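You operate a simulated robot arm through the tools that you are given. There is no shell and no other tool.

You are at the controls of a simulated robot arm. One attempt, no reset.

TASK
Fill the bedside glass to its line from the water bottle.
Fine: rest the wooden stopper on the side table, stand the bottle where it was and push the stopper back in. Set down upright: water bottle.

It is judged by the outcome, as a careful person would: the job done as asked, and still so three seconds after it is handed in. It fails if anything else is knocked over, pushed out of place, dropped, spilled or broken. Lids that push on must go on centred and level and be pressed home; caps that screw on are set level and turned clockwise until they are tight.

THE ROBOT
A 7-joint arm with a two-finger parallel gripper, fixed in place. Base frame: the origin is on the floor under the middle of its stand, x ahead of it, y to its left, z up. Readings come in mm, rad, newtons and seconds.
With the tool pointing down near the work surface it reaches from about 300 to 700 mm from the base axis. Its first joint turns from -1.152 to 1.152 rad. Payload 1.57 kg.
The TCP is the grasp point between the finger pads, 30 mm short of the fingertips. In the tool frame z runs along the fingers and y along their closing line. The gripper opens to 110 mm. The fingers are 24 mm wide and 12 mm thick; the gripper's body (48 by 112 mm) begins 78 mm behind the TCP.
Orientation is that of the tool frame in the base frame, as [roll, pitch, yaw] about the fixed x, y, z axes, in that order (R = Rz(yaw) Ry(pitch) Rx(roll)). With the fingers straight down and closing along the base's y, the tool's x points along the base's -x, its y along +y and its z along -z.

THE INTERFACE
- The arm moves only by the tool arm_command. Its argument "moves" is text: rows parted by semicolons, each of 7 numbers parted by spaces: the shift along the base's x, y, z in units of 200 mm (1.0 is 200 mm), then the turn, a rotation vector about the base's x, y, z in units of 180 degrees (1.0 is 180 degrees), then the finger opening in mm, from 0 to 110. In form: tx ty tz rx ry rz jaw; .... A call has 1 to 20 rows; each row is the pose to reach, as a shift and turn from the pose commanded when the call began. A call with a number of a shift or a turn outside -1 to 1 is refused whole. Rows are played at 5 a second. More than 50 mm and 0.15 rad between two rows, or a gripper value outside its range, and nothing of the call is played. Where a pose cannot be reached the arm comes as near as it can. A force on the tool above 60 N (or 10 N above the force at the start of the call, whichever is more), or a blocked arm, ends the call early, and 0.2 s more pass. Each finger travels about 108 mm/s and halts on what it meets, pressing with about 24 N; the grip force reading is that of the motor and also rises with nothing between the fingers. The clock runs only during rows and for 0.2 s after the last one: add rows that repeat a pose to give the fingers time. The reply holds the time, the measured pose of the TCP, the force on the tool along the base axes, the opening and the grip force, in the units named above and with some noise, with the torque about the TCP (base axes, N m) and any sound that the robot's microphone picked up, and new pictures: "show" is both (left out), scene, wrist or none.
- Cameras (640 x 400 px; columns grow to the right, rows downward): "scene" is fixed at [162.7, -397.4, 1394.4]; the picture's right is [0.76, -0.64, 0.00], its down [-0.43, -0.50, -0.75] and it looks along [0.48, 0.57, -0.66] (base axes); focal length 214 px, centre (320, 200). "wrist" rides on the gripper at [70, 16, -141] in the tool frame; the picture's right is [-0.23, 0.97, 0.00], its down [-0.86, -0.20, -0.48] and it looks along [-0.47, -0.11, 0.88] (tool axes); focal length 222 px, centre (320, 200). There is no depth. A picture from a camera that has moved, and an enlarged one, comes with that camera's place and axes in the base frame and with its lens.
- enlarge(camera, box): a new picture of the part [left, top, right, bottom] of that camera's present view, enlarged. No time passes.
- sign_off(): hands the job in; it is judged then, once.

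Places have to be worked out from the pictures, the camera data and where the tool is seen. Open the gripper and draw the arm clear of the work before you hand the job in, unless the task says otherwise.

The tools are called as name(argument=value, ...) on one line, values as JSON. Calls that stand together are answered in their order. arm_command: Moves the arm, as the interface text tells. Its arguments: {"type":"object","properties":{"moves":{"type":"string"},"show":{"type":"string","enum":["both","scene","wrist","none"]}},"required":["moves"]} The other tools are called the same way: enlarge (camera, box) takes an enlarged picture of a part of a camera's view; sign_off () hands the job in.

At the start:

```text
time: 0.0
eef_pos: [404.2, -23.2, 1301.6]
ee_rot: [3.141, 0.002, -3.141]
wrist_force: [1.0, 0.3, 0.7]
ft_torque: [-0.02, 0.01, 0.03]
finger_gap: 110.1
grip_force: 0.0
```

scene: 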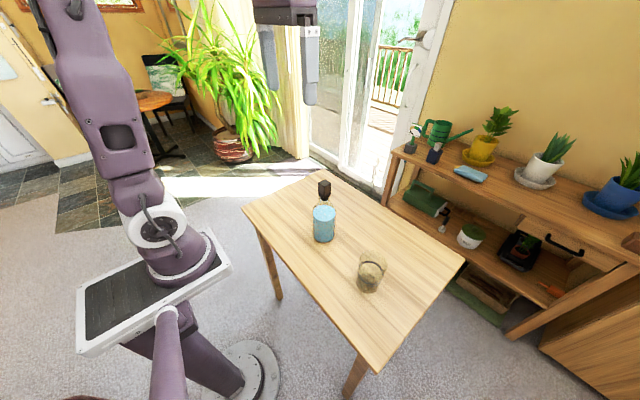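
wrist: 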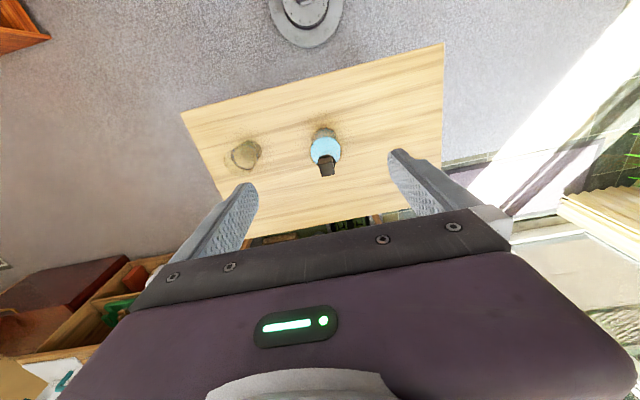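

I'll start by looking closely at the bottle and the glass in both cameras before moving.

enlarge(camera="scene", box=[270, 160, 430, 310])

enlarge(camera="wrist", box=[170, 40, 460, 240])

```text
2.67 times, centred on (350, 235) of scene
camera zoom: at [162.7, -397.4, 1394.4], right [0.76, -0.64, 0.0], down [-0.43, -0.5, -0.75], along [0.48, 0.57, -0.66], focal length 572 px, centre (240, 107)
```

zoom: 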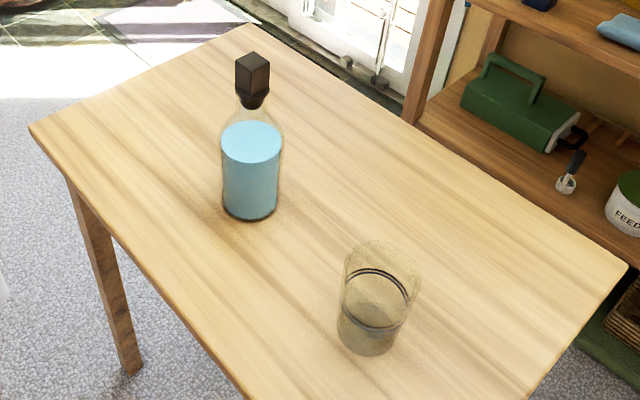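

```text
2.00 times, centred on (315, 140) of wrist
camera zoom: at [334.9, -7.6, 1443.0], right [0.23, 0.97, 0.0], down [0.86, -0.2, 0.48], along [0.47, -0.11, -0.88], focal length 444 px, centre (330, 320)
```

zoom: 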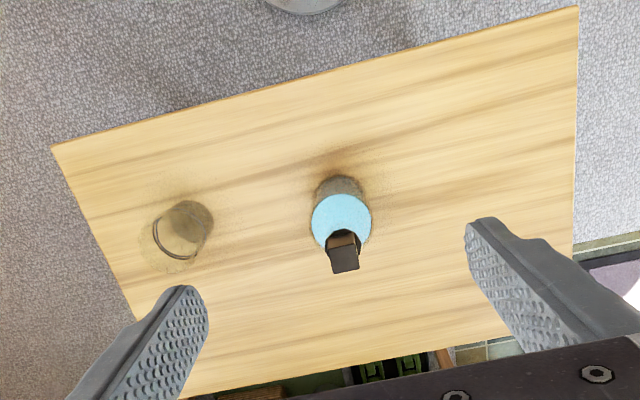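

The bottle looks to be near (487, -30) and the glass near (459, -256), with the table top around z=800. I want closer views of the glass line and stopper before planning.

enlarge(camera="scene", box=[345, 240, 401, 300])

enlarge(camera="scene", box=[300, 170, 350, 250])

enlarge(camera="wrist", box=[210, 110, 370, 200])

```text
6.67 times, centred on (373, 270) of scene
camera zoom: at [162.7, -397.4, 1394.4], right [0.76, -0.64, 0.0], down [-0.43, -0.5, -0.75], along [0.48, 0.57, -0.66], focal length 1430 px, centre (-33, -267)
```

zoom: 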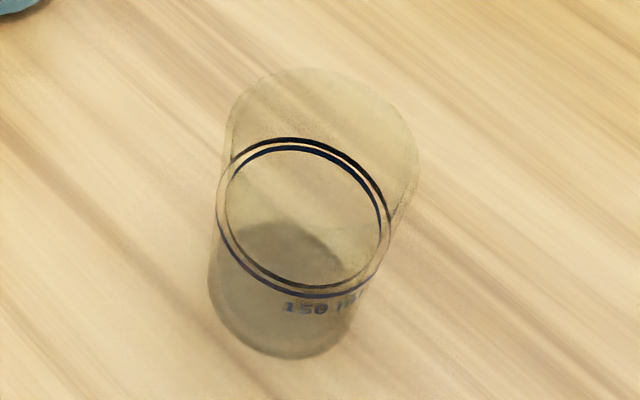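

```text
5.00 times, centred on (325, 210) of scene
camera zoom: at [162.7, -397.4, 1394.4], right [0.76, -0.64, 0.0], down [-0.43, -0.5, -0.75], along [0.48, 0.57, -0.66], focal length 1072 px, centre (295, 150)
```

zoom: 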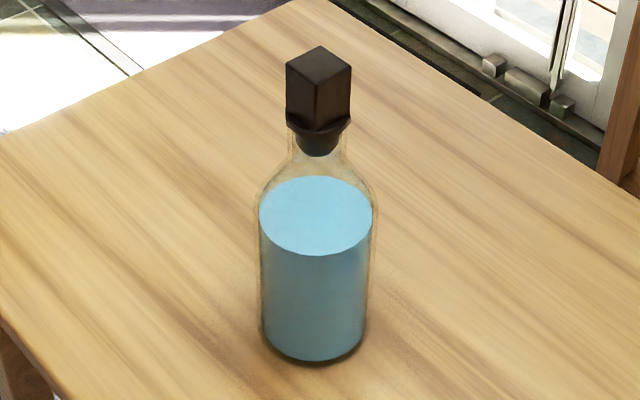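

```text
4.00 times, centred on (290, 155) of wrist
camera zoom: at [334.9, -7.6, 1443.0], right [0.23, 0.97, 0.0], down [0.86, -0.2, 0.48], along [0.47, -0.11, -0.88], focal length 888 px, centre (440, 380)
```

zoom: 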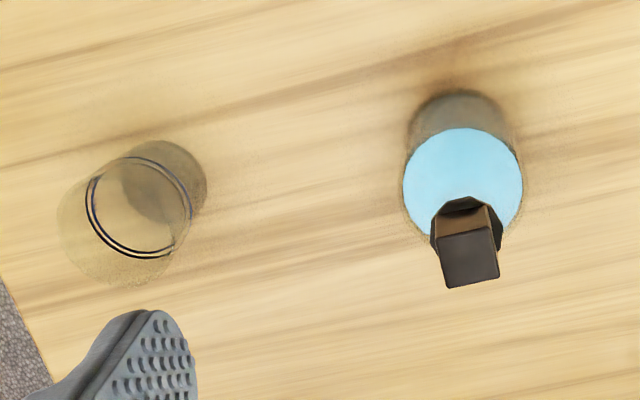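

The stopper handle is a roughly 27 mm square block centred near (493, -28), top at z≈1020, aligned with the base axes; the bottle mouth is at about z≈975. The glass is at about (467, -250) with its rim at z≈908 and a 150 ml line about 66 mm up. I'll move above the stopper first and look again.

arm_command(moves="0.09 -0.006 -0.19 0 0 0 110; 0.18 -0.012 -0.38 0 0 0 110; 0.27 -0.018 -0.57 0 0 0 110; 0.36 -0.024 -0.74 0 0 0 110; 0.444 -0.029 -0.90 0 0 0 110; 0.444 -0.029 -0.90 0 0 0 110")

```text
time: 1.4
eef_pos: [493.7, -30.3, 1120.1]
ee_rot: [-3.141, 0.001, 3.141]
wrist_force: [1.0, -0.7, 0.7]
ft_torque: [-0.02, 0.0, 0.0]
finger_gap: 110.1
grip_force: 0.0
camera wrist: at [424.4, -14.0, 1262.2], right [0.23, 0.97, 0.0], down [0.86, -0.2, 0.48], along [0.47, -0.11, -0.88], focal length 222 px, centre (320, 200)
```

scene: 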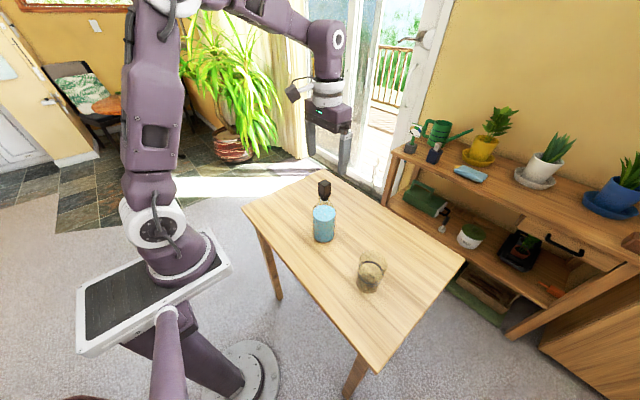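
wrist: 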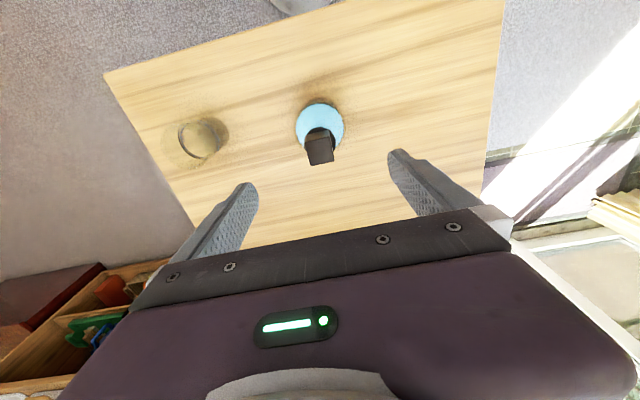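

TCP is above the stopper as planned; I'll enlarge the wrist view to check centring and the handle's rotation.

enlarge(camera="wrist", box=[280, 90, 376, 174])

enlarge(camera="scene", box=[280, 100, 380, 260])

```text
4.76 times, centred on (328, 132) of wrist
camera zoom: at [424.4, -14.0, 1262.2], right [0.23, 0.97, 0.0], down [0.86, -0.2, 0.48], along [0.47, -0.11, -0.88], focal length 1058 px, centre (282, 524)
```

zoom: 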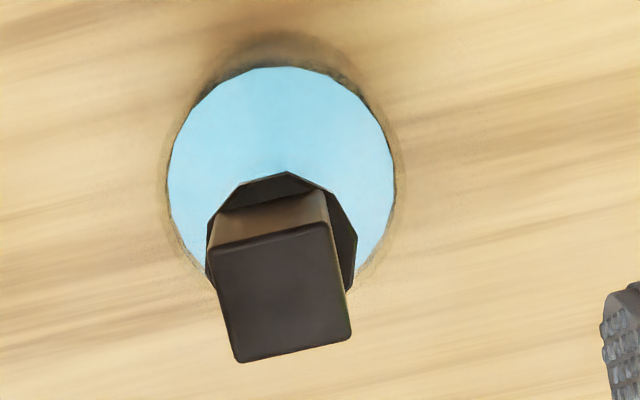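

```text
2.50 times, centred on (330, 180) of scene
camera zoom: at [162.7, -397.4, 1394.4], right [0.76, -0.64, 0.0], down [-0.43, -0.5, -0.75], along [0.48, 0.57, -0.66], focal length 536 px, centre (295, 250)
```

zoom: 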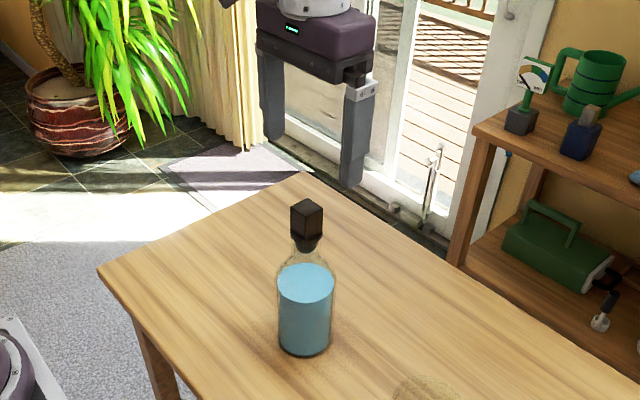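

The handle is square to the base axes and centred within 1 mm of the TCP. I'll descend so the fingertips end just above the flange (TCP z≈1012) and close.

arm_command(moves="0 0 -0.2 0 0 0 110; 0 0 -0.4 0 0 0 80; 0 0 -0.48 0 0 0 70; 0.003 0 -0.54 0 0 0 60; 0.003 0 -0.54 0 0 0 60")

```text
time: 2.6
eef_pos: [494.4, -31.9, 1013.2]
ee_rot: [-3.141, 0.0, 3.141]
wrist_force: [-0.3, 0.2, -0.5]
ft_torque: [0.0, 0.02, 0.0]
finger_gap: 60.2
grip_force: 0.1
camera wrist: at [425.4, -15.1, 1155.1], right [0.23, 0.97, 0.0], down [0.85, -0.2, 0.48], along [0.47, -0.11, -0.88], focal length 222 px, centre (320, 200)
```

scene: 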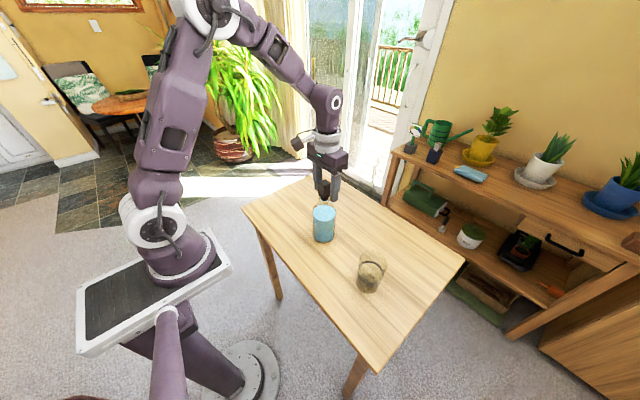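
wrist: 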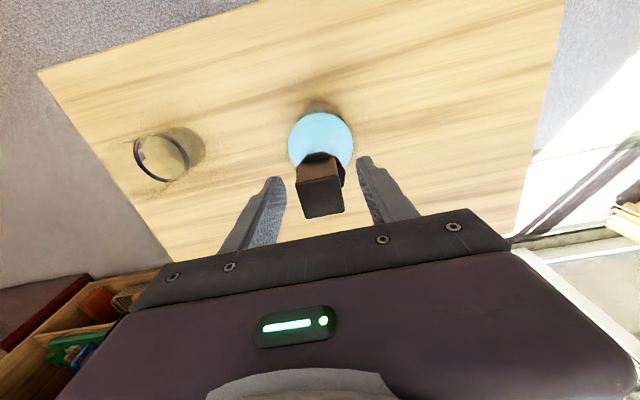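

The fingers straddle the handle evenly. I'll close on it and hold to let the grip settle.

arm_command(moves="0 0.003 0 0 0 0 40; 0 0.003 0 0 0 0 24; 0 0.003 0 0 0 0 20; 0 0.003 0 0 0 0 20; 0 0.003 0 0 0 0 20")

enlarge(camera="wrist", box=[240, 90, 400, 230])

enlarge(camera="scene", box=[290, 140, 360, 250])

```text
time: 3.8
eef_pos: [494.1, -29.7, 1013.3]
ee_rot: [-3.141, 0.001, 3.141]
wrist_force: [0.4, 1.2, -0.2]
ft_torque: [0.09, -0.23, 0.03]
finger_gap: 39.3
grip_force: 23.9
camera wrist: at [425.4, -13.9, 1155.2], right [0.23, 0.97, 0.0], down [0.86, -0.2, 0.48], along [0.47, -0.11, -0.88], focal length 222 px, centre (320, 200)
```

scene: 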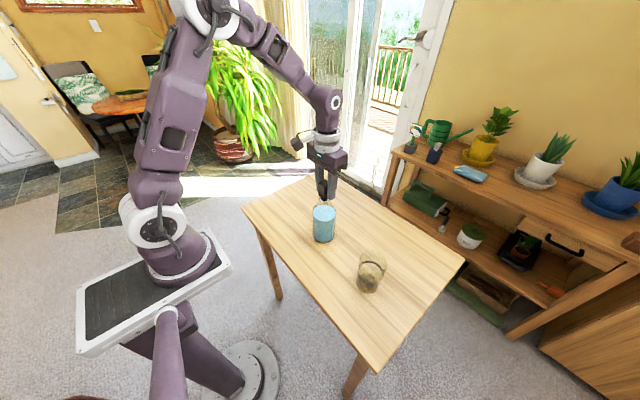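
wrist: 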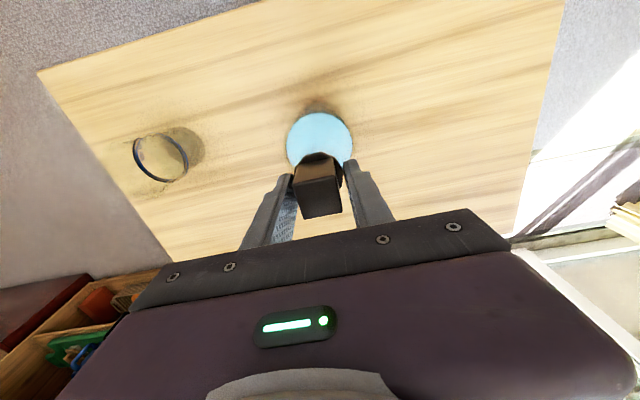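

```text
2.86 times, centred on (320, 160) of wrist
camera zoom: at [425.4, -13.9, 1155.2], right [0.23, 0.97, 0.0], down [0.86, -0.2, 0.48], along [0.47, -0.11, -0.88], focal length 635 px, centre (320, 314)
```

zoom: 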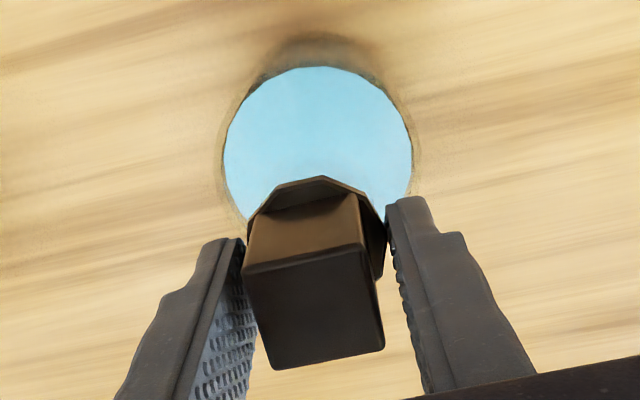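

```text
3.64 times, centred on (325, 195) of scene
camera zoom: at [162.8, -397.4, 1394.4], right [0.76, -0.64, 0.0], down [-0.43, -0.5, -0.75], along [0.48, 0.57, -0.66], focal length 780 px, centre (302, 218)
```

zoom: 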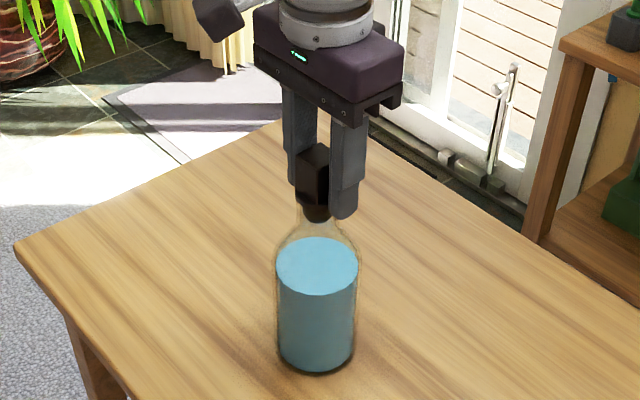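

The gap stopped at 39 mm, so the fingertips are pinching the wider flange rather than the 27 mm handle. I'll open, rise about 9 mm and close on the handle itself.

arm_command(moves="0 0 0 0 0 0 50; 0 0 0 0 0 0 60; 0 0 0.025 0 0 0 60; 0 0 0.045 0 0 0 60; 0 0 0.045 0 0 0 40; 0 0 0.045 0 0 0 22; 0 0 0.045 0 0 0 20; 0 0 0.045 0 0 0 20; 0 0 0.045 0 0 0 20")

enlarge(camera="wrist", box=[240, 90, 400, 230])

enlarge(camera="scene", box=[290, 140, 360, 250])

```text
time: 5.8
eef_pos: [493.8, -30.6, 1022.1]
ee_rot: [-3.141, 0.001, -3.141]
wrist_force: [-0.5, -0.5, -0.5]
ft_torque: [-0.03, -0.01, 0.02]
finger_gap: 36.4
grip_force: 23.4
camera wrist: at [424.6, -14.0, 1163.8], right [0.23, 0.97, 0.0], down [0.86, -0.2, 0.48], along [0.47, -0.11, -0.88], focal length 222 px, centre (320, 200)
```

scene: 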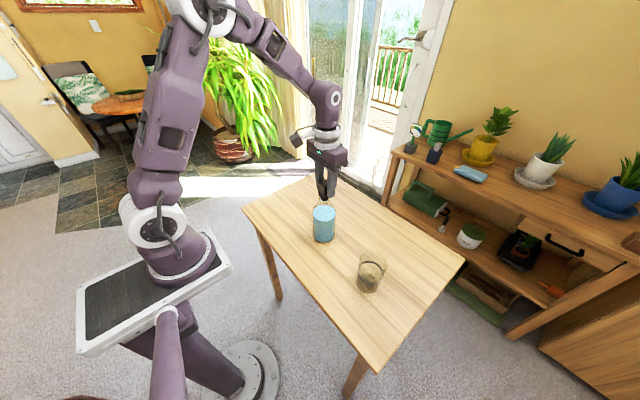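
wrist: 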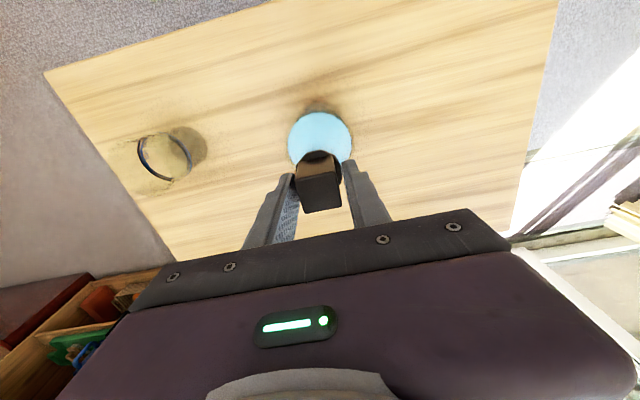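

```text
2.86 times, centred on (320, 160) of wrist
camera zoom: at [424.6, -14.0, 1163.8], right [0.23, 0.97, 0.0], down [0.86, -0.2, 0.48], along [0.47, -0.11, -0.88], focal length 635 px, centre (320, 314)
```

zoom: 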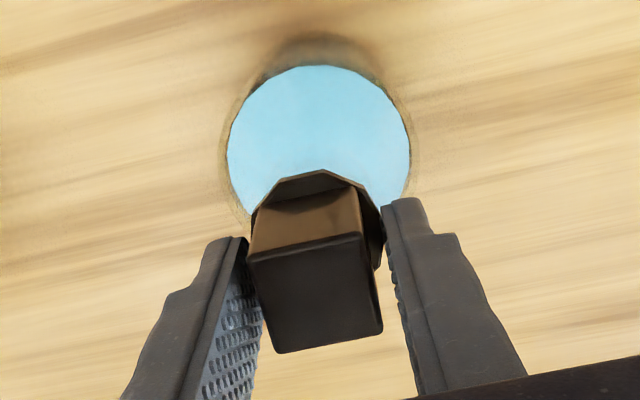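

```text
3.64 times, centred on (325, 195) of scene
camera zoom: at [162.7, -397.4, 1394.4], right [0.76, -0.64, 0.0], down [-0.43, -0.5, -0.75], along [0.48, 0.57, -0.66], focal length 780 px, centre (302, 218)
```

zoom: 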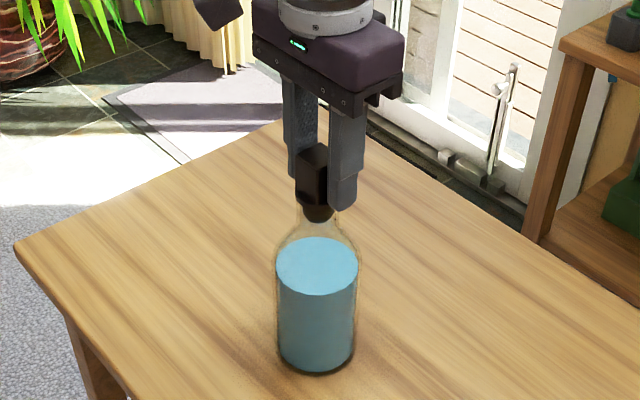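

The gap is now 36.4 mm with a steady 23 N grip, so the fingers still bear on the flare between handle and flange, close to the stopper's centre of mass. I'll try a gentle slow pull of a few millimetres and read the force.

arm_command(moves="0 0 0.005 0 0 0 20; 0 0 0.01 0 0 0 20; 0 0 0.015 0 0 0 20; 0 0 0.02 0 0 0 20; 0 0 0.025 0 0 0 20")

enlarge(camera="scene", box=[290, 140, 360, 250])

enlarge(camera="wrist", box=[240, 90, 400, 230])

```text
time: 7.0
eef_pos: [491.8, -28.8, 1028.4]
ee_rot: [-3.141, 0.0, -3.141]
wrist_force: [0.7, -0.4, -0.7]
ft_torque: [0.02, 0.0, 0.0]
finger_gap: 36.6
grip_force: 24.1
camera wrist: at [424.3, -13.3, 1169.5], right [0.23, 0.97, 0.0], down [0.86, -0.2, 0.48], along [0.47, -0.11, -0.88], focal length 222 px, centre (320, 200)
```

scene: 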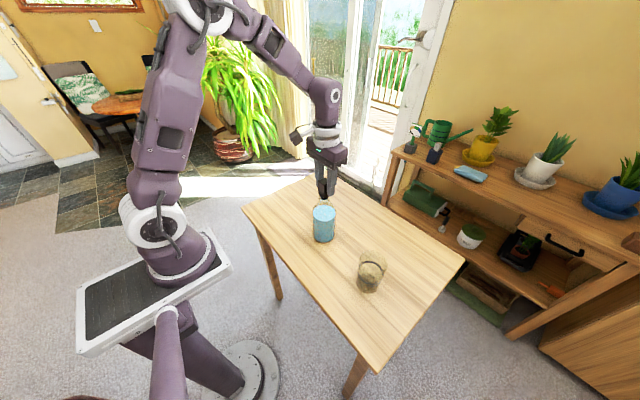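
wrist: 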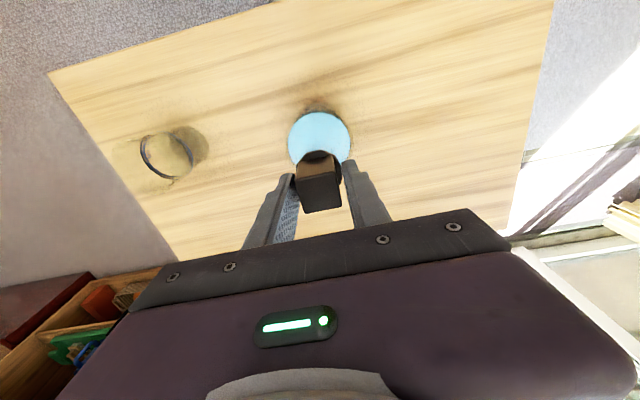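

```text
3.64 times, centred on (325, 195) of scene
camera zoom: at [162.7, -397.4, 1394.4], right [0.76, -0.64, 0.0], down [-0.43, -0.5, -0.75], along [0.48, 0.57, -0.66], focal length 780 px, centre (302, 218)
```

zoom: 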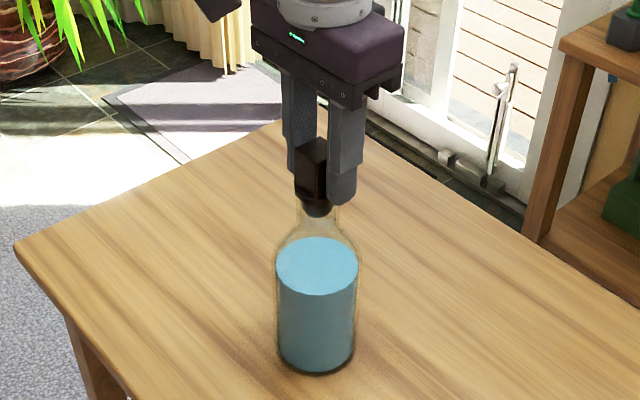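

```text
2.86 times, centred on (320, 160) of wrist
camera zoom: at [424.3, -13.3, 1169.5], right [0.23, 0.97, 0.0], down [0.86, -0.2, 0.48], along [0.47, -0.11, -0.88], focal length 635 px, centre (320, 314)
```

zoom: 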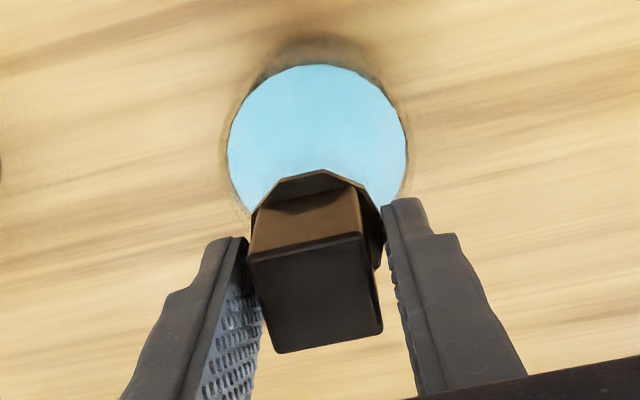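

The stopper rises with the fingers and the bottle has stayed put with almost no resistance. I'll continue straight up slowly until the plug is clear.

arm_command(moves="0 0 0.03 0 0 0 20; 0 0 0.06 0 0 0 20; 0 0 0.09 0 0 0 20; 0 0 0.12 0 0 0 20; 0 0 0.16 0 0 0 20; 0 0 0.2 0 0 0 20; 0 0 0.25 0 0 0 20; 0 0 0.3 0 0 0 20")

enlarge(camera="scene", box=[290, 120, 360, 250])

enlarge(camera="wrist", box=[240, 90, 400, 230])

```text
time: 8.8
eef_pos: [492.6, -29.1, 1087.7]
ee_rot: [-3.141, -0.002, 3.141]
wrist_force: [0.5, -0.6, -0.2]
ft_torque: [0.0, -0.01, -0.01]
finger_gap: 26.6
grip_force: 24.3
camera wrist: at [423.8, -12.9, 1229.4], right [0.23, 0.97, 0.0], down [0.85, -0.2, 0.48], along [0.47, -0.11, -0.88], focal length 222 px, centre (320, 200)
```

scene: 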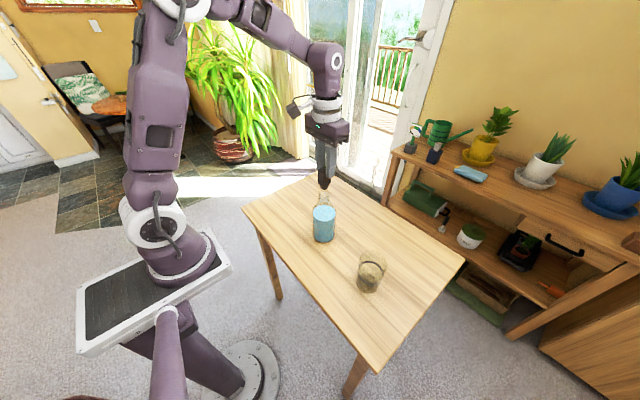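
wrist: 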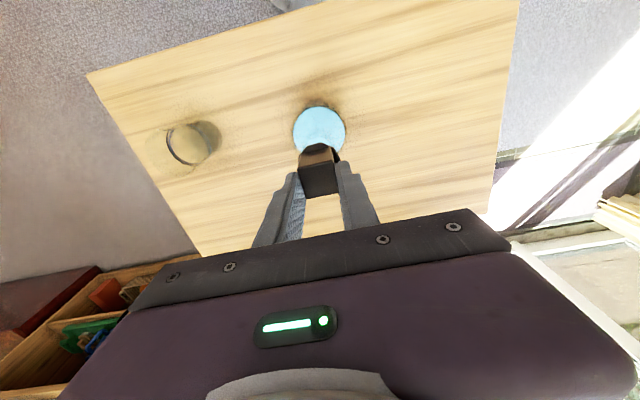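

```text
3.08 times, centred on (325, 185) of scene
camera zoom: at [162.7, -397.4, 1394.4], right [0.76, -0.64, 0.0], down [-0.43, -0.5, -0.75], along [0.48, 0.57, -0.66], focal length 660 px, centre (305, 246)
```

zoom: 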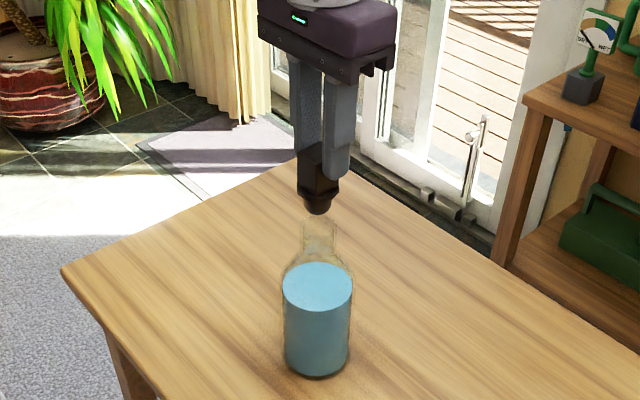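

```text
2.86 times, centred on (320, 160) of wrist
camera zoom: at [423.8, -12.9, 1229.4], right [0.23, 0.97, 0.0], down [0.85, -0.2, 0.48], along [0.47, -0.11, -0.88], focal length 635 px, centre (320, 314)
```

zoom: 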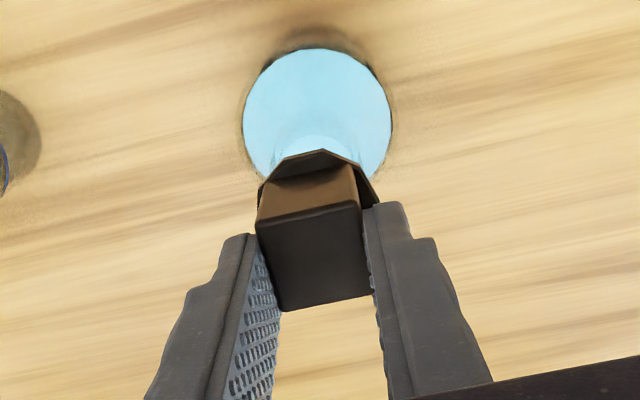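

The fingers slid from the flare onto the 26.6 mm handle and now hold it squarely; the plug appears clear of the neck. I'll zoom in to see how the stopper sits in the fingers.

enlarge(camera="scene", box=[305, 150, 345, 200])

enlarge(camera="wrist", box=[280, 110, 360, 210])

```text
8.00 times, centred on (325, 175) of scene
camera zoom: at [162.7, -397.4, 1394.4], right [0.76, -0.64, 0.0], down [-0.43, -0.5, -0.75], along [0.48, 0.57, -0.66], focal length 1716 px, centre (280, 400)
```

zoom: 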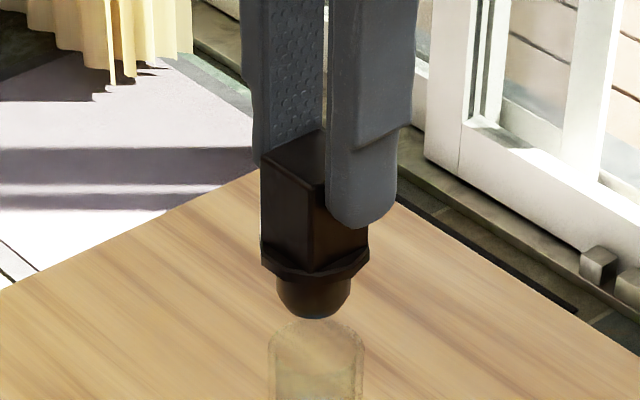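

```text
4.00 times, centred on (320, 160) of wrist
camera zoom: at [423.8, -12.9, 1229.4], right [0.23, 0.97, 0.0], down [0.85, -0.2, 0.48], along [0.47, -0.11, -0.88], focal length 888 px, centre (320, 360)
```

zoom: 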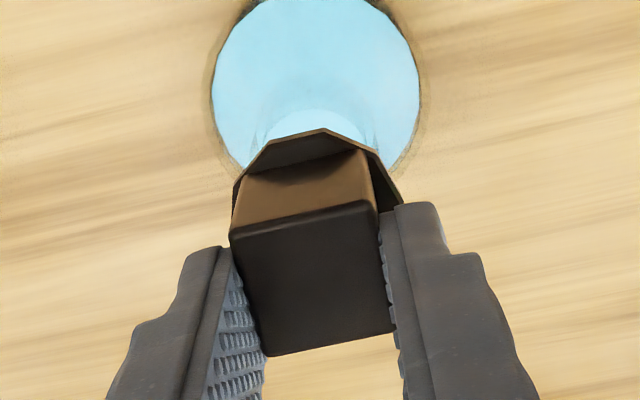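

The fingertips hold the top ~10 mm of the handle; the stopper is vertical, with its plug bottom about 84 mm below the TCP. I'll carry it over to a clear spot at about (480, 140) on the table, staying well above.

arm_command(moves="0 0 0.08 0 0 0 15; -0.01 0.1 0.12 0 0 0 15; -0.02 0.25 0.12 0 0 0 15; -0.03 0.4 0.12 0 0 0 15; -0.04 0.55 0.12 0 0 0 15; -0.05 0.7 0.1 0 0 0 15; -0.06 0.8 0.0 0 0 0 15; -0.065 0.845 -0.15 0 0 0 15; -0.065 0.845 -0.3 0 0 0 15; -0.065 0.845 -0.45 0 0 0 15; -0.065 0.845 -0.6 0 0 0 15; -0.065 0.845 -0.72 0 0 0 15; -0.065 0.845 -0.82 0 0 0 15; -0.065 0.845 -0.9 0 0 0 15; -0.065 0.845 -0.9 0 0 0 15")

enlarge(camera="scene", box=[250, 110, 350, 230])

enlarge(camera="wrist", box=[240, 90, 400, 230])

```text
time: 12.0
eef_pos: [480.6, 139.2, 907.1]
ee_rot: [-3.14, 0.0, -3.14]
wrist_force: [0.8, 0.2, -0.3]
ft_torque: [-0.02, 0.01, 0.0]
finger_gap: 26.6
grip_force: 24.2
camera wrist: at [412.2, 155.8, 1048.2], right [0.23, 0.97, 0.0], down [0.85, -0.2, 0.48], along [0.47, -0.11, -0.88], focal length 222 px, centre (320, 200)
```

scene: 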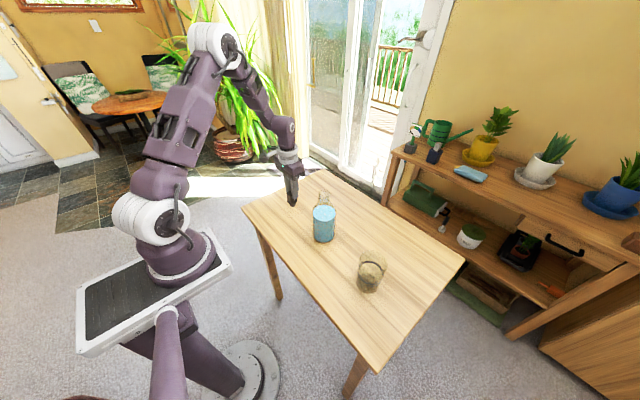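
wrist: 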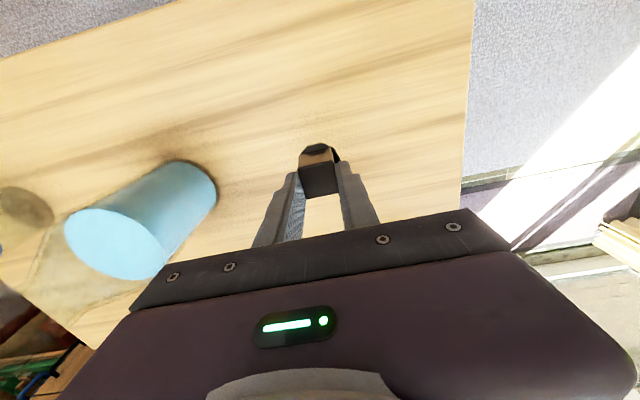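

```text
3.33 times, centred on (300, 170) of scene
camera zoom: at [162.7, -397.4, 1394.4], right [0.76, -0.64, 0.0], down [-0.43, -0.5, -0.75], along [0.48, 0.57, -0.66], focal length 715 px, centre (387, 300)
```

zoom: 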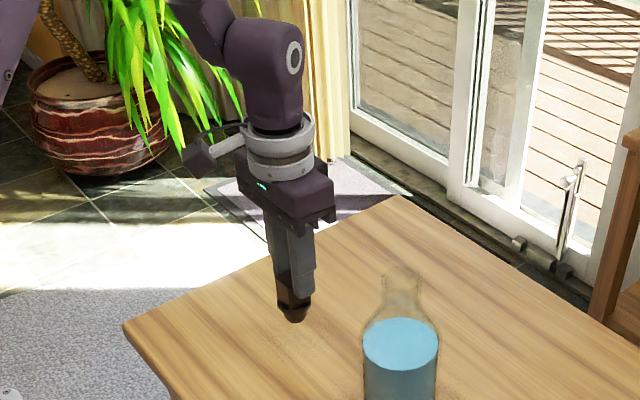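

```text
2.86 times, centred on (320, 160) of wrist
camera zoom: at [412.2, 155.8, 1048.2], right [0.23, 0.97, 0.0], down [0.85, -0.2, 0.48], along [0.47, -0.11, -0.88], focal length 635 px, centre (320, 314)
```

zoom: 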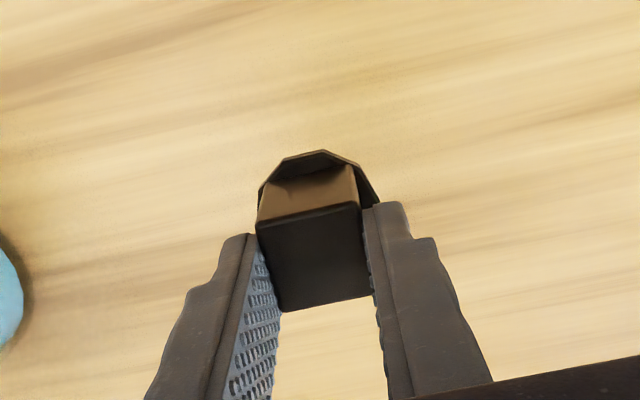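

The stopper hangs straight over bare table at (480, 139). Expected touchdown is at TCP z≈874, so I'll go down to about 880 and then creep.

arm_command(moves="0 0 -0.05 0 0 0 15; 0 0 -0.1 0 0 0 15; 0 0 -0.125 0 0 0 15; 0 0 -0.125 0 0 0 15", show="scene")

enlarge(camera="scene", box=[272, 170, 322, 220])

```text
time: 13.0
eef_pos: [480.4, 140.0, 882.7]
ee_rot: [3.141, 0.001, -3.141]
wrist_force: [0.3, 0.4, -0.7]
ft_torque: [0.01, -0.01, -0.01]
finger_gap: 26.4
grip_force: 23.6
```

scene: 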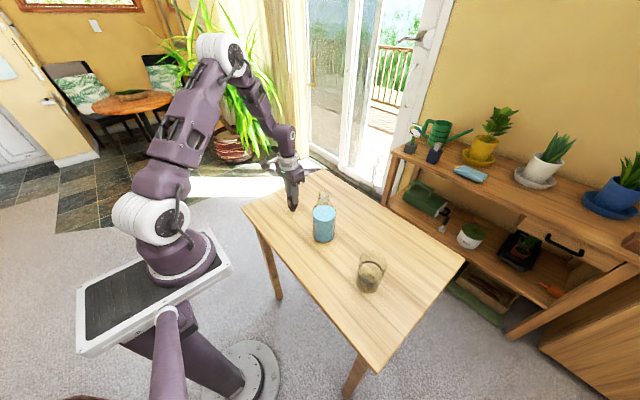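

```text
8.00 times, centred on (297, 195) of scene
camera zoom: at [162.7, -397.4, 1394.4], right [0.76, -0.64, 0.0], down [-0.43, -0.5, -0.75], along [0.48, 0.57, -0.66], focal length 1716 px, centre (504, 240)
```

zoom: 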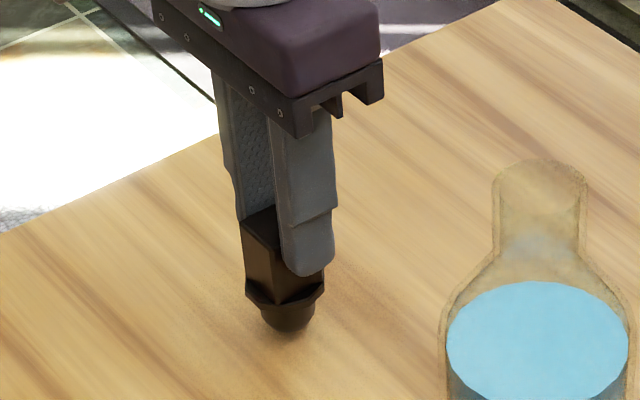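

The plug is only a few mm above the table by the contact shadow. I'll creep down 1 mm per row and watch the vertical force.

arm_command(moves="0 0 -0.005 0 0 0 15; 0 0 -0.01 0 0 0 15; 0 0 -0.015 0 0 0 15; 0 0 -0.02 0 0 0 15; 0 0 -0.02 0 0 0 15", show="none")

```text
time: 14.2
eef_pos: [479.5, 139.9, 877.1]
ee_rot: [3.142, 0.0, -3.14]
wrist_force: [-0.4, 0.2, -0.1]
ft_torque: [0.02, 0.02, 0.0]
finger_gap: 26.5
grip_force: 23.9
```

No contact yet at z=877; continuing 1 mm at a time.

arm_command(moves="0 0 -0.005 0 0 0 15; 0 0 -0.01 0 0 0 15; 0 0 -0.015 0 0 0 15; 0 0 -0.015 0 0 0 15", show="none")

enlarge(camera="scene", box=[272, 170, 322, 220])

```text
time: 15.2
eef_pos: [479.7, 140.3, 874.8]
ee_rot: [-3.141, 0.0, 3.141]
wrist_force: [-2.7, 1.5, 9.4]
ft_torque: [0.06, 0.27, 0.02]
finger_gap: 26.5
grip_force: 24.5
```

```text
8.00 times, centred on (297, 195) of scene
camera zoom: at [162.5, -397.4, 1394.4], right [0.76, -0.64, 0.0], down [-0.43, -0.5, -0.75], along [0.48, 0.57, -0.66], focal length 1716 px, centre (504, 240)
```

zoom: 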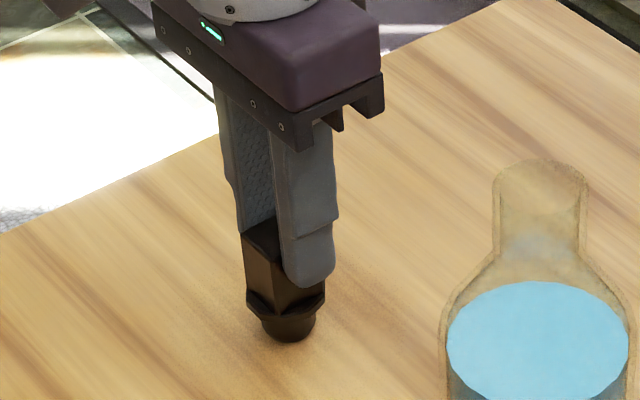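

Contact at TCP z≈875 with 9 N. I'll ease up about 0.6 mm to unload, then open slowly and evenly.

arm_command(moves="0 0 0.003 0 0 0 15; 0 0 0.003 0 0 0 22; 0 0 0.003 0 0 0 26; 0 0 0.003 0 0 0 28; 0 0 0.003 0 0 0 30; 0 0 0.003 0 0 0 34; 0 0 0.003 0 0 0 42; 0 0 0.003 0 0 0 55; 0 0 0.003 0 0 0 60; 0 0 0.003 0 0 0 60")

enlarge(camera="scene", box=[272, 170, 322, 220])

enlarge(camera="wrist", box=[240, 90, 400, 230])

```text
time: 17.4
eef_pos: [480.5, 139.3, 875.7]
ee_rot: [3.141, -0.001, -3.141]
wrist_force: [-0.2, 0.5, -0.9]
ft_torque: [0.0, -0.03, -0.01]
finger_gap: 59.8
grip_force: 0.1
camera wrist: at [411.8, 156.1, 1017.7], right [0.23, 0.97, 0.0], down [0.86, -0.2, 0.48], along [0.47, -0.11, -0.88], focal length 222 px, centre (320, 200)
```

scene: 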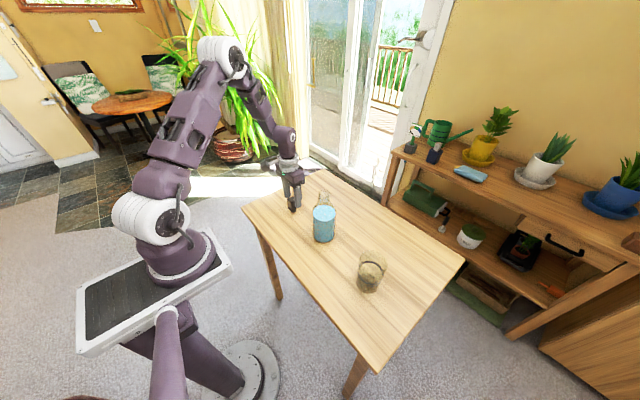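
wrist: 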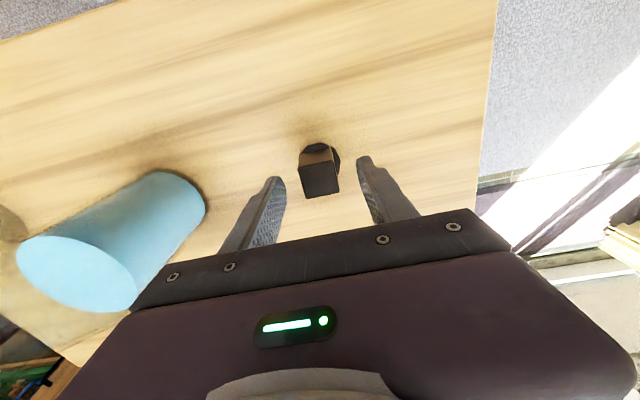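

```text
8.00 times, centred on (297, 195) of scene
camera zoom: at [162.7, -397.4, 1394.4], right [0.76, -0.64, 0.0], down [-0.43, -0.5, -0.75], along [0.48, 0.57, -0.66], focal length 1716 px, centre (504, 240)
```

zoom: 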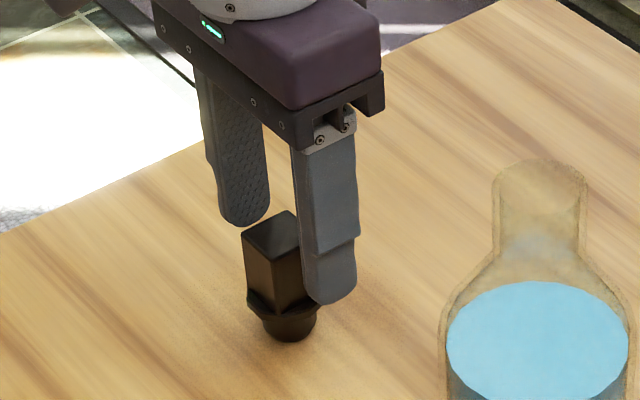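

```text
2.86 times, centred on (320, 160) of wrist
camera zoom: at [411.8, 156.1, 1017.7], right [0.23, 0.97, 0.0], down [0.86, -0.2, 0.48], along [0.47, -0.11, -0.88], focal length 635 px, centre (320, 314)
```

zoom: 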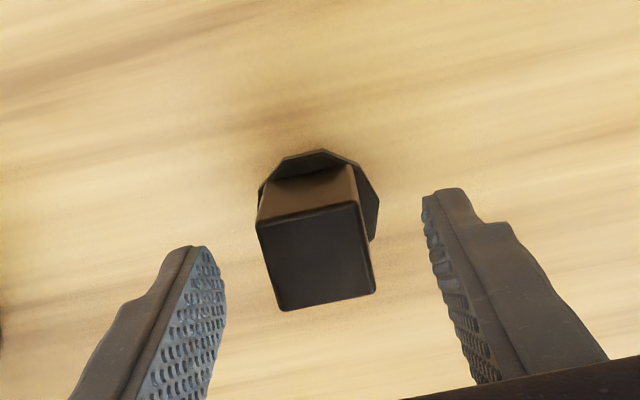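

The stopper stands upright on its plug at about (480, 140). Next I'll rise clear, then swing back over the bottle while tilting the tool to 30° below horizontal (fingers pointing +x and down) ready to grasp the bottle body.

arm_command(moves="0 0 0.1 0 0 0 60; 0 0 0.3 0 0 0 60; 0 0 0.5 0 0 0 60; 0 0 0.7 0 0 0 70; 0 0 0.88 0 0 0 90; 0.008 -0.1 0.92 0 -0.04 0 110; 0.016 -0.2 0.92 0 -0.08 0 110; 0.024 -0.3 0.92 0 -0.12 0 110; 0.032 -0.4 0.92 0 -0.16 0 110; 0.04 -0.5 0.92 0 -0.2 0 110; 0.048 -0.6 0.92 0 -0.24 0 110; 0.056 -0.7 0.92 0 -0.28 0 110; 0.064 -0.8 0.92 0 -0.32 0 110; 0.067 -0.847 0.92 0 -0.3333 0 110; 0.067 -0.847 0.92 0 -0.3333 0 110")

```text
time: 20.6
eef_pos: [490.3, 2.0, 1047.2]
ee_rot: [3.141, 0.845, -3.128]
wrist_force: [0.6, 0.6, 0.2]
ft_torque: [0.01, 0.01, -0.04]
finger_gap: 110.1
grip_force: 0.0
out of reach, approached as far as the arm can: row 12, 13, 14, 15
camera wrist: at [339.3, 16.6, 1088.5], right [0.14, 0.98, 0.17], down [0.21, -0.2, 0.96], along [0.97, -0.09, -0.23], focal length 222 px, centre (320, 200)
```

scene: 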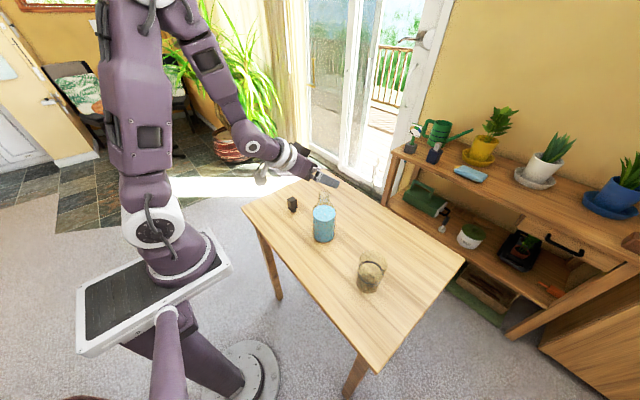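
wrist: 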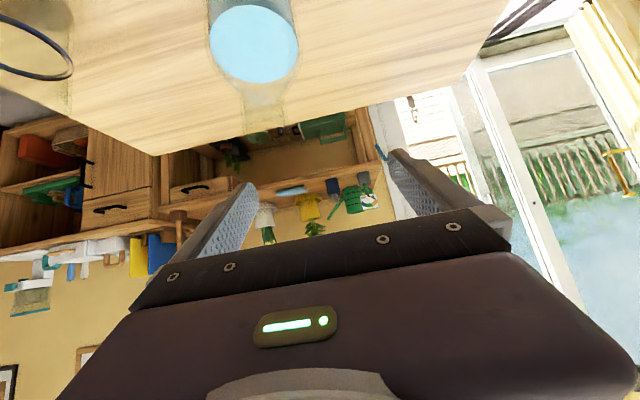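

The tilted pose facing +x is too folded for the arm (rows 12–15 unreachable), so approaching that way is out. I'll go back to tool-down above the bottle, and instead plan to grip the bottle with the tool pointing toward -y, where tilting to pour simply swings the tool toward pointing down.

arm_command(moves="0 0 0 0 0.04 0 110; 0 0 0.02 0 0.08 0 110; 0 0 0.04 0 0.12 0 110; 0 0 0.06 0 0.16 0 110; 0 0 0.08 0 0.2 0 110; 0 0 0.1 0 0.24 0 110; 0 0 0.12 0 0.28 0 110; 0 0 0.14 0 0.32 0 110; 0 0 0.15 0 0.3333 0 110; 0 0 0.15 0 0.3333 0 110", show="scene")

```text
time: 22.8
eef_pos: [492.1, 3.4, 1076.8]
ee_rot: [3.129, -0.201, -3.133]
wrist_force: [-0.1, -1.0, -0.8]
ft_torque: [0.0, 0.02, -0.01]
finger_gap: 109.8
grip_force: 0.1
```

scene: 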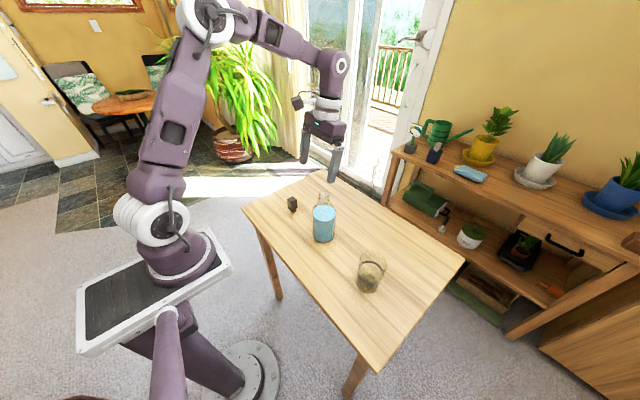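

The commanded pose was clipped, so I'm now tilted by -0.2 rad at (492, 3). I'll level the tool and centre over the bottle, a bit higher.

arm_command(moves="0.003 -0.05 0.1 -0.001 -0.02 -0.001 110; 0.006 -0.1 0.2 -0.002 -0.04 -0.002 110; 0.01 -0.167 0.3 -0.004 -0.064 -0.0027 110; 0.01 -0.167 0.3 -0.004 -0.064 -0.0027 110", show="none")

```text
time: 23.8
eef_pos: [493.2, -29.4, 1136.1]
ee_rot: [3.141, -0.001, 3.14]
wrist_force: [-0.9, -0.2, -0.1]
ft_torque: [0.02, 0.02, 0.0]
finger_gap: 109.9
grip_force: 0.0
```

Level again over the bottle. Now I'll yaw the tool +90° (fingers closing along x, camera toward -y) in small steps to see whether the wrist allows it.

arm_command(moves="0 0 0 0 0 0.042 110; 0 0 0 0 0 0.084 110; 0 0 0 0 0 0.126 110; 0 0 0 0 0 0.168 110; 0 0 0 0 0 0.21 110; 0 0 0 0 0 0.252 110; 0 0 0 0 0 0.294 110; 0 0 0 0 0 0.336 110; 0 0 0 0 0 0.378 110; 0 0 0 0 0 0.42 110; 0 0 0 0 0 0.462 110; 0 0 0 0 0 0.5 110; 0 0 0 0 0 0.5 110")

```text
time: 26.6
eef_pos: [493.7, -29.6, 1137.6]
ee_rot: [-3.141, 0.0, -1.569]
wrist_force: [0.9, -0.1, -0.5]
ft_torque: [-0.04, 0.02, 0.03]
finger_gap: 110.1
grip_force: 0.1
camera wrist: at [478.6, -99.0, 1279.0], right [-0.97, 0.23, 0.0], down [0.2, 0.86, 0.48], along [0.11, 0.47, -0.88], focal length 222 px, centre (320, 200)
```

scene: 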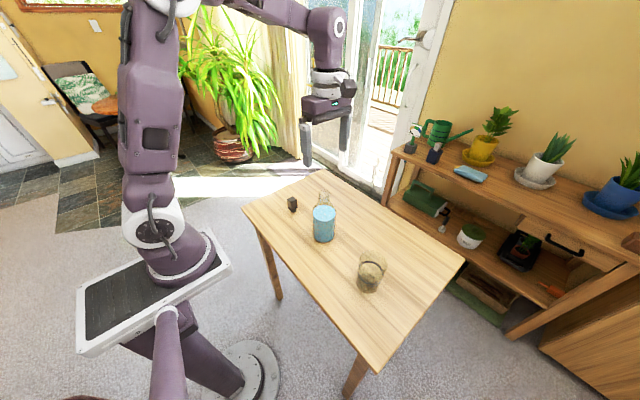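
wrist: 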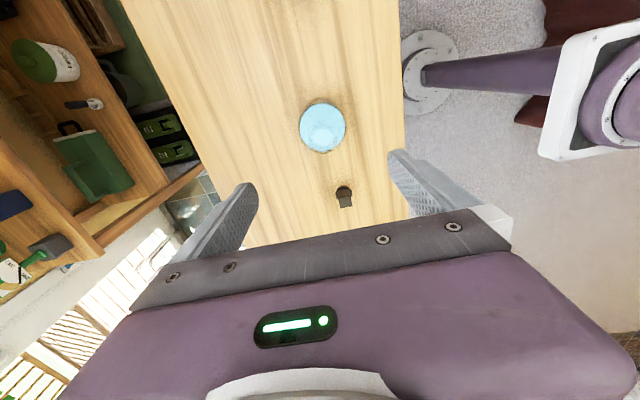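

Yaw worked. Now I'll tilt about base x to bring the fingers to 35° below horizontal pointing toward -y, still at this safe height, to test reach.

arm_command(moves="0 0 0 -0.039 0 0 110; 0 0 0 -0.078 0 0 110; 0 0 0 -0.117 0 0 110; 0 0 0 -0.156 0 0 110; 0 0 0 -0.195 0 0 110; 0 0 0 -0.234 0 0 110; 0 0 0 -0.273 0 0 110; 0 0 0 -0.3056 0 0 110; 0 0 0 -0.3056 0 0 110")

```text
time: 28.6
eef_pos: [493.8, -30.2, 1136.9]
ee_rot: [-3.14, -0.962, -1.572]
wrist_force: [-0.6, 0.5, 0.0]
ft_torque: [-0.02, 0.01, 0.03]
finger_gap: 110.1
grip_force: 0.0
camera wrist: at [478.3, 46.3, 1275.3], right [-0.97, 0.13, -0.19], down [0.2, 0.88, -0.43], along [0.11, -0.45, -0.88], focal length 222 px, centre (320, 200)
```

scene: 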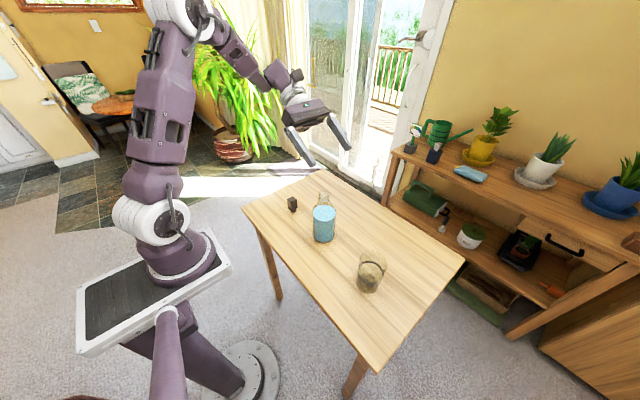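
wrist: 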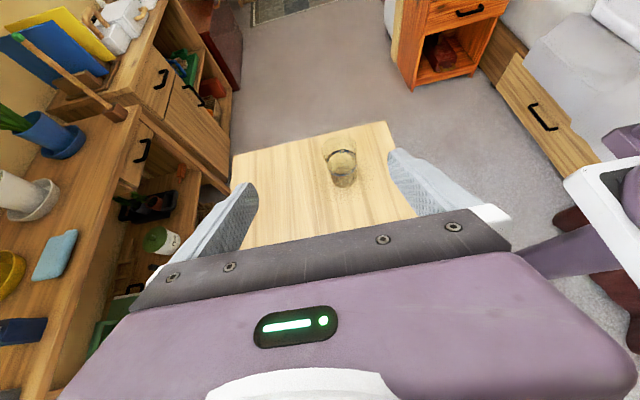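

That orientation is reachable. Before committing with water, I'll rehearse the pouring swing in the air: rotate +88° about x while shifting to above the pouring spot, to check the whole range is reachable.

arm_command(moves="-0.01 -0.04 0 0.041 0 0 110; -0.02 -0.08 0 0.082 0 0 110; -0.03 -0.12 0 0.123 0 0 110; -0.04 -0.16 0 0.164 0 0 110; -0.05 -0.2 0 0.205 0 0 110; -0.06 -0.24 0 0.246 0 0 110; -0.07 -0.28 0 0.287 0 0 110; -0.08 -0.32 0 0.328 0 0 110; -0.09 -0.36 -0.1 0.369 0 0 110; -0.1 -0.4 -0.2 0.41 0 0 110; -0.12 -0.43 -0.3 0.451 0 0 110; -0.135 -0.45 -0.35 0.489 0 0 110; -0.135 -0.45 -0.35 0.489 0 0 110")

```text
time: 31.4
eef_pos: [466.6, -120.2, 1067.3]
ee_rot: [-3.141, 0.579, -1.572]
wrist_force: [0.5, 0.2, 0.4]
ft_torque: [0.01, -0.02, 0.0]
finger_gap: 110.0
grip_force: 0.1
camera wrist: at [451.0, -255.4, 1148.1], right [-0.97, 0.19, 0.12], down [0.2, 0.45, 0.87], along [0.11, 0.87, -0.48], focal length 222 px, centre (320, 200)
```

scene: 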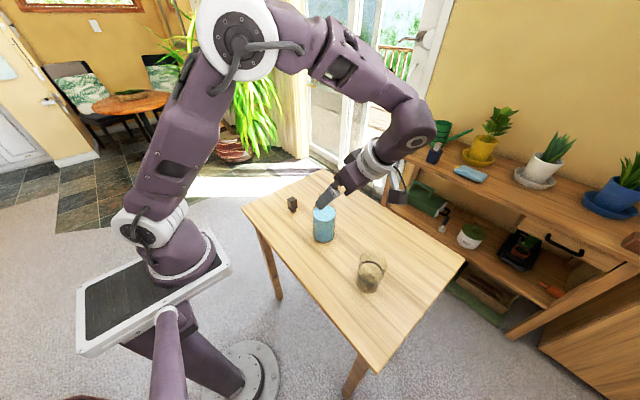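
wrist: 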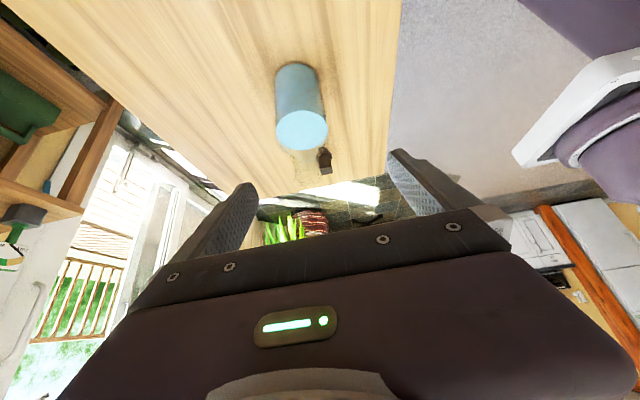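

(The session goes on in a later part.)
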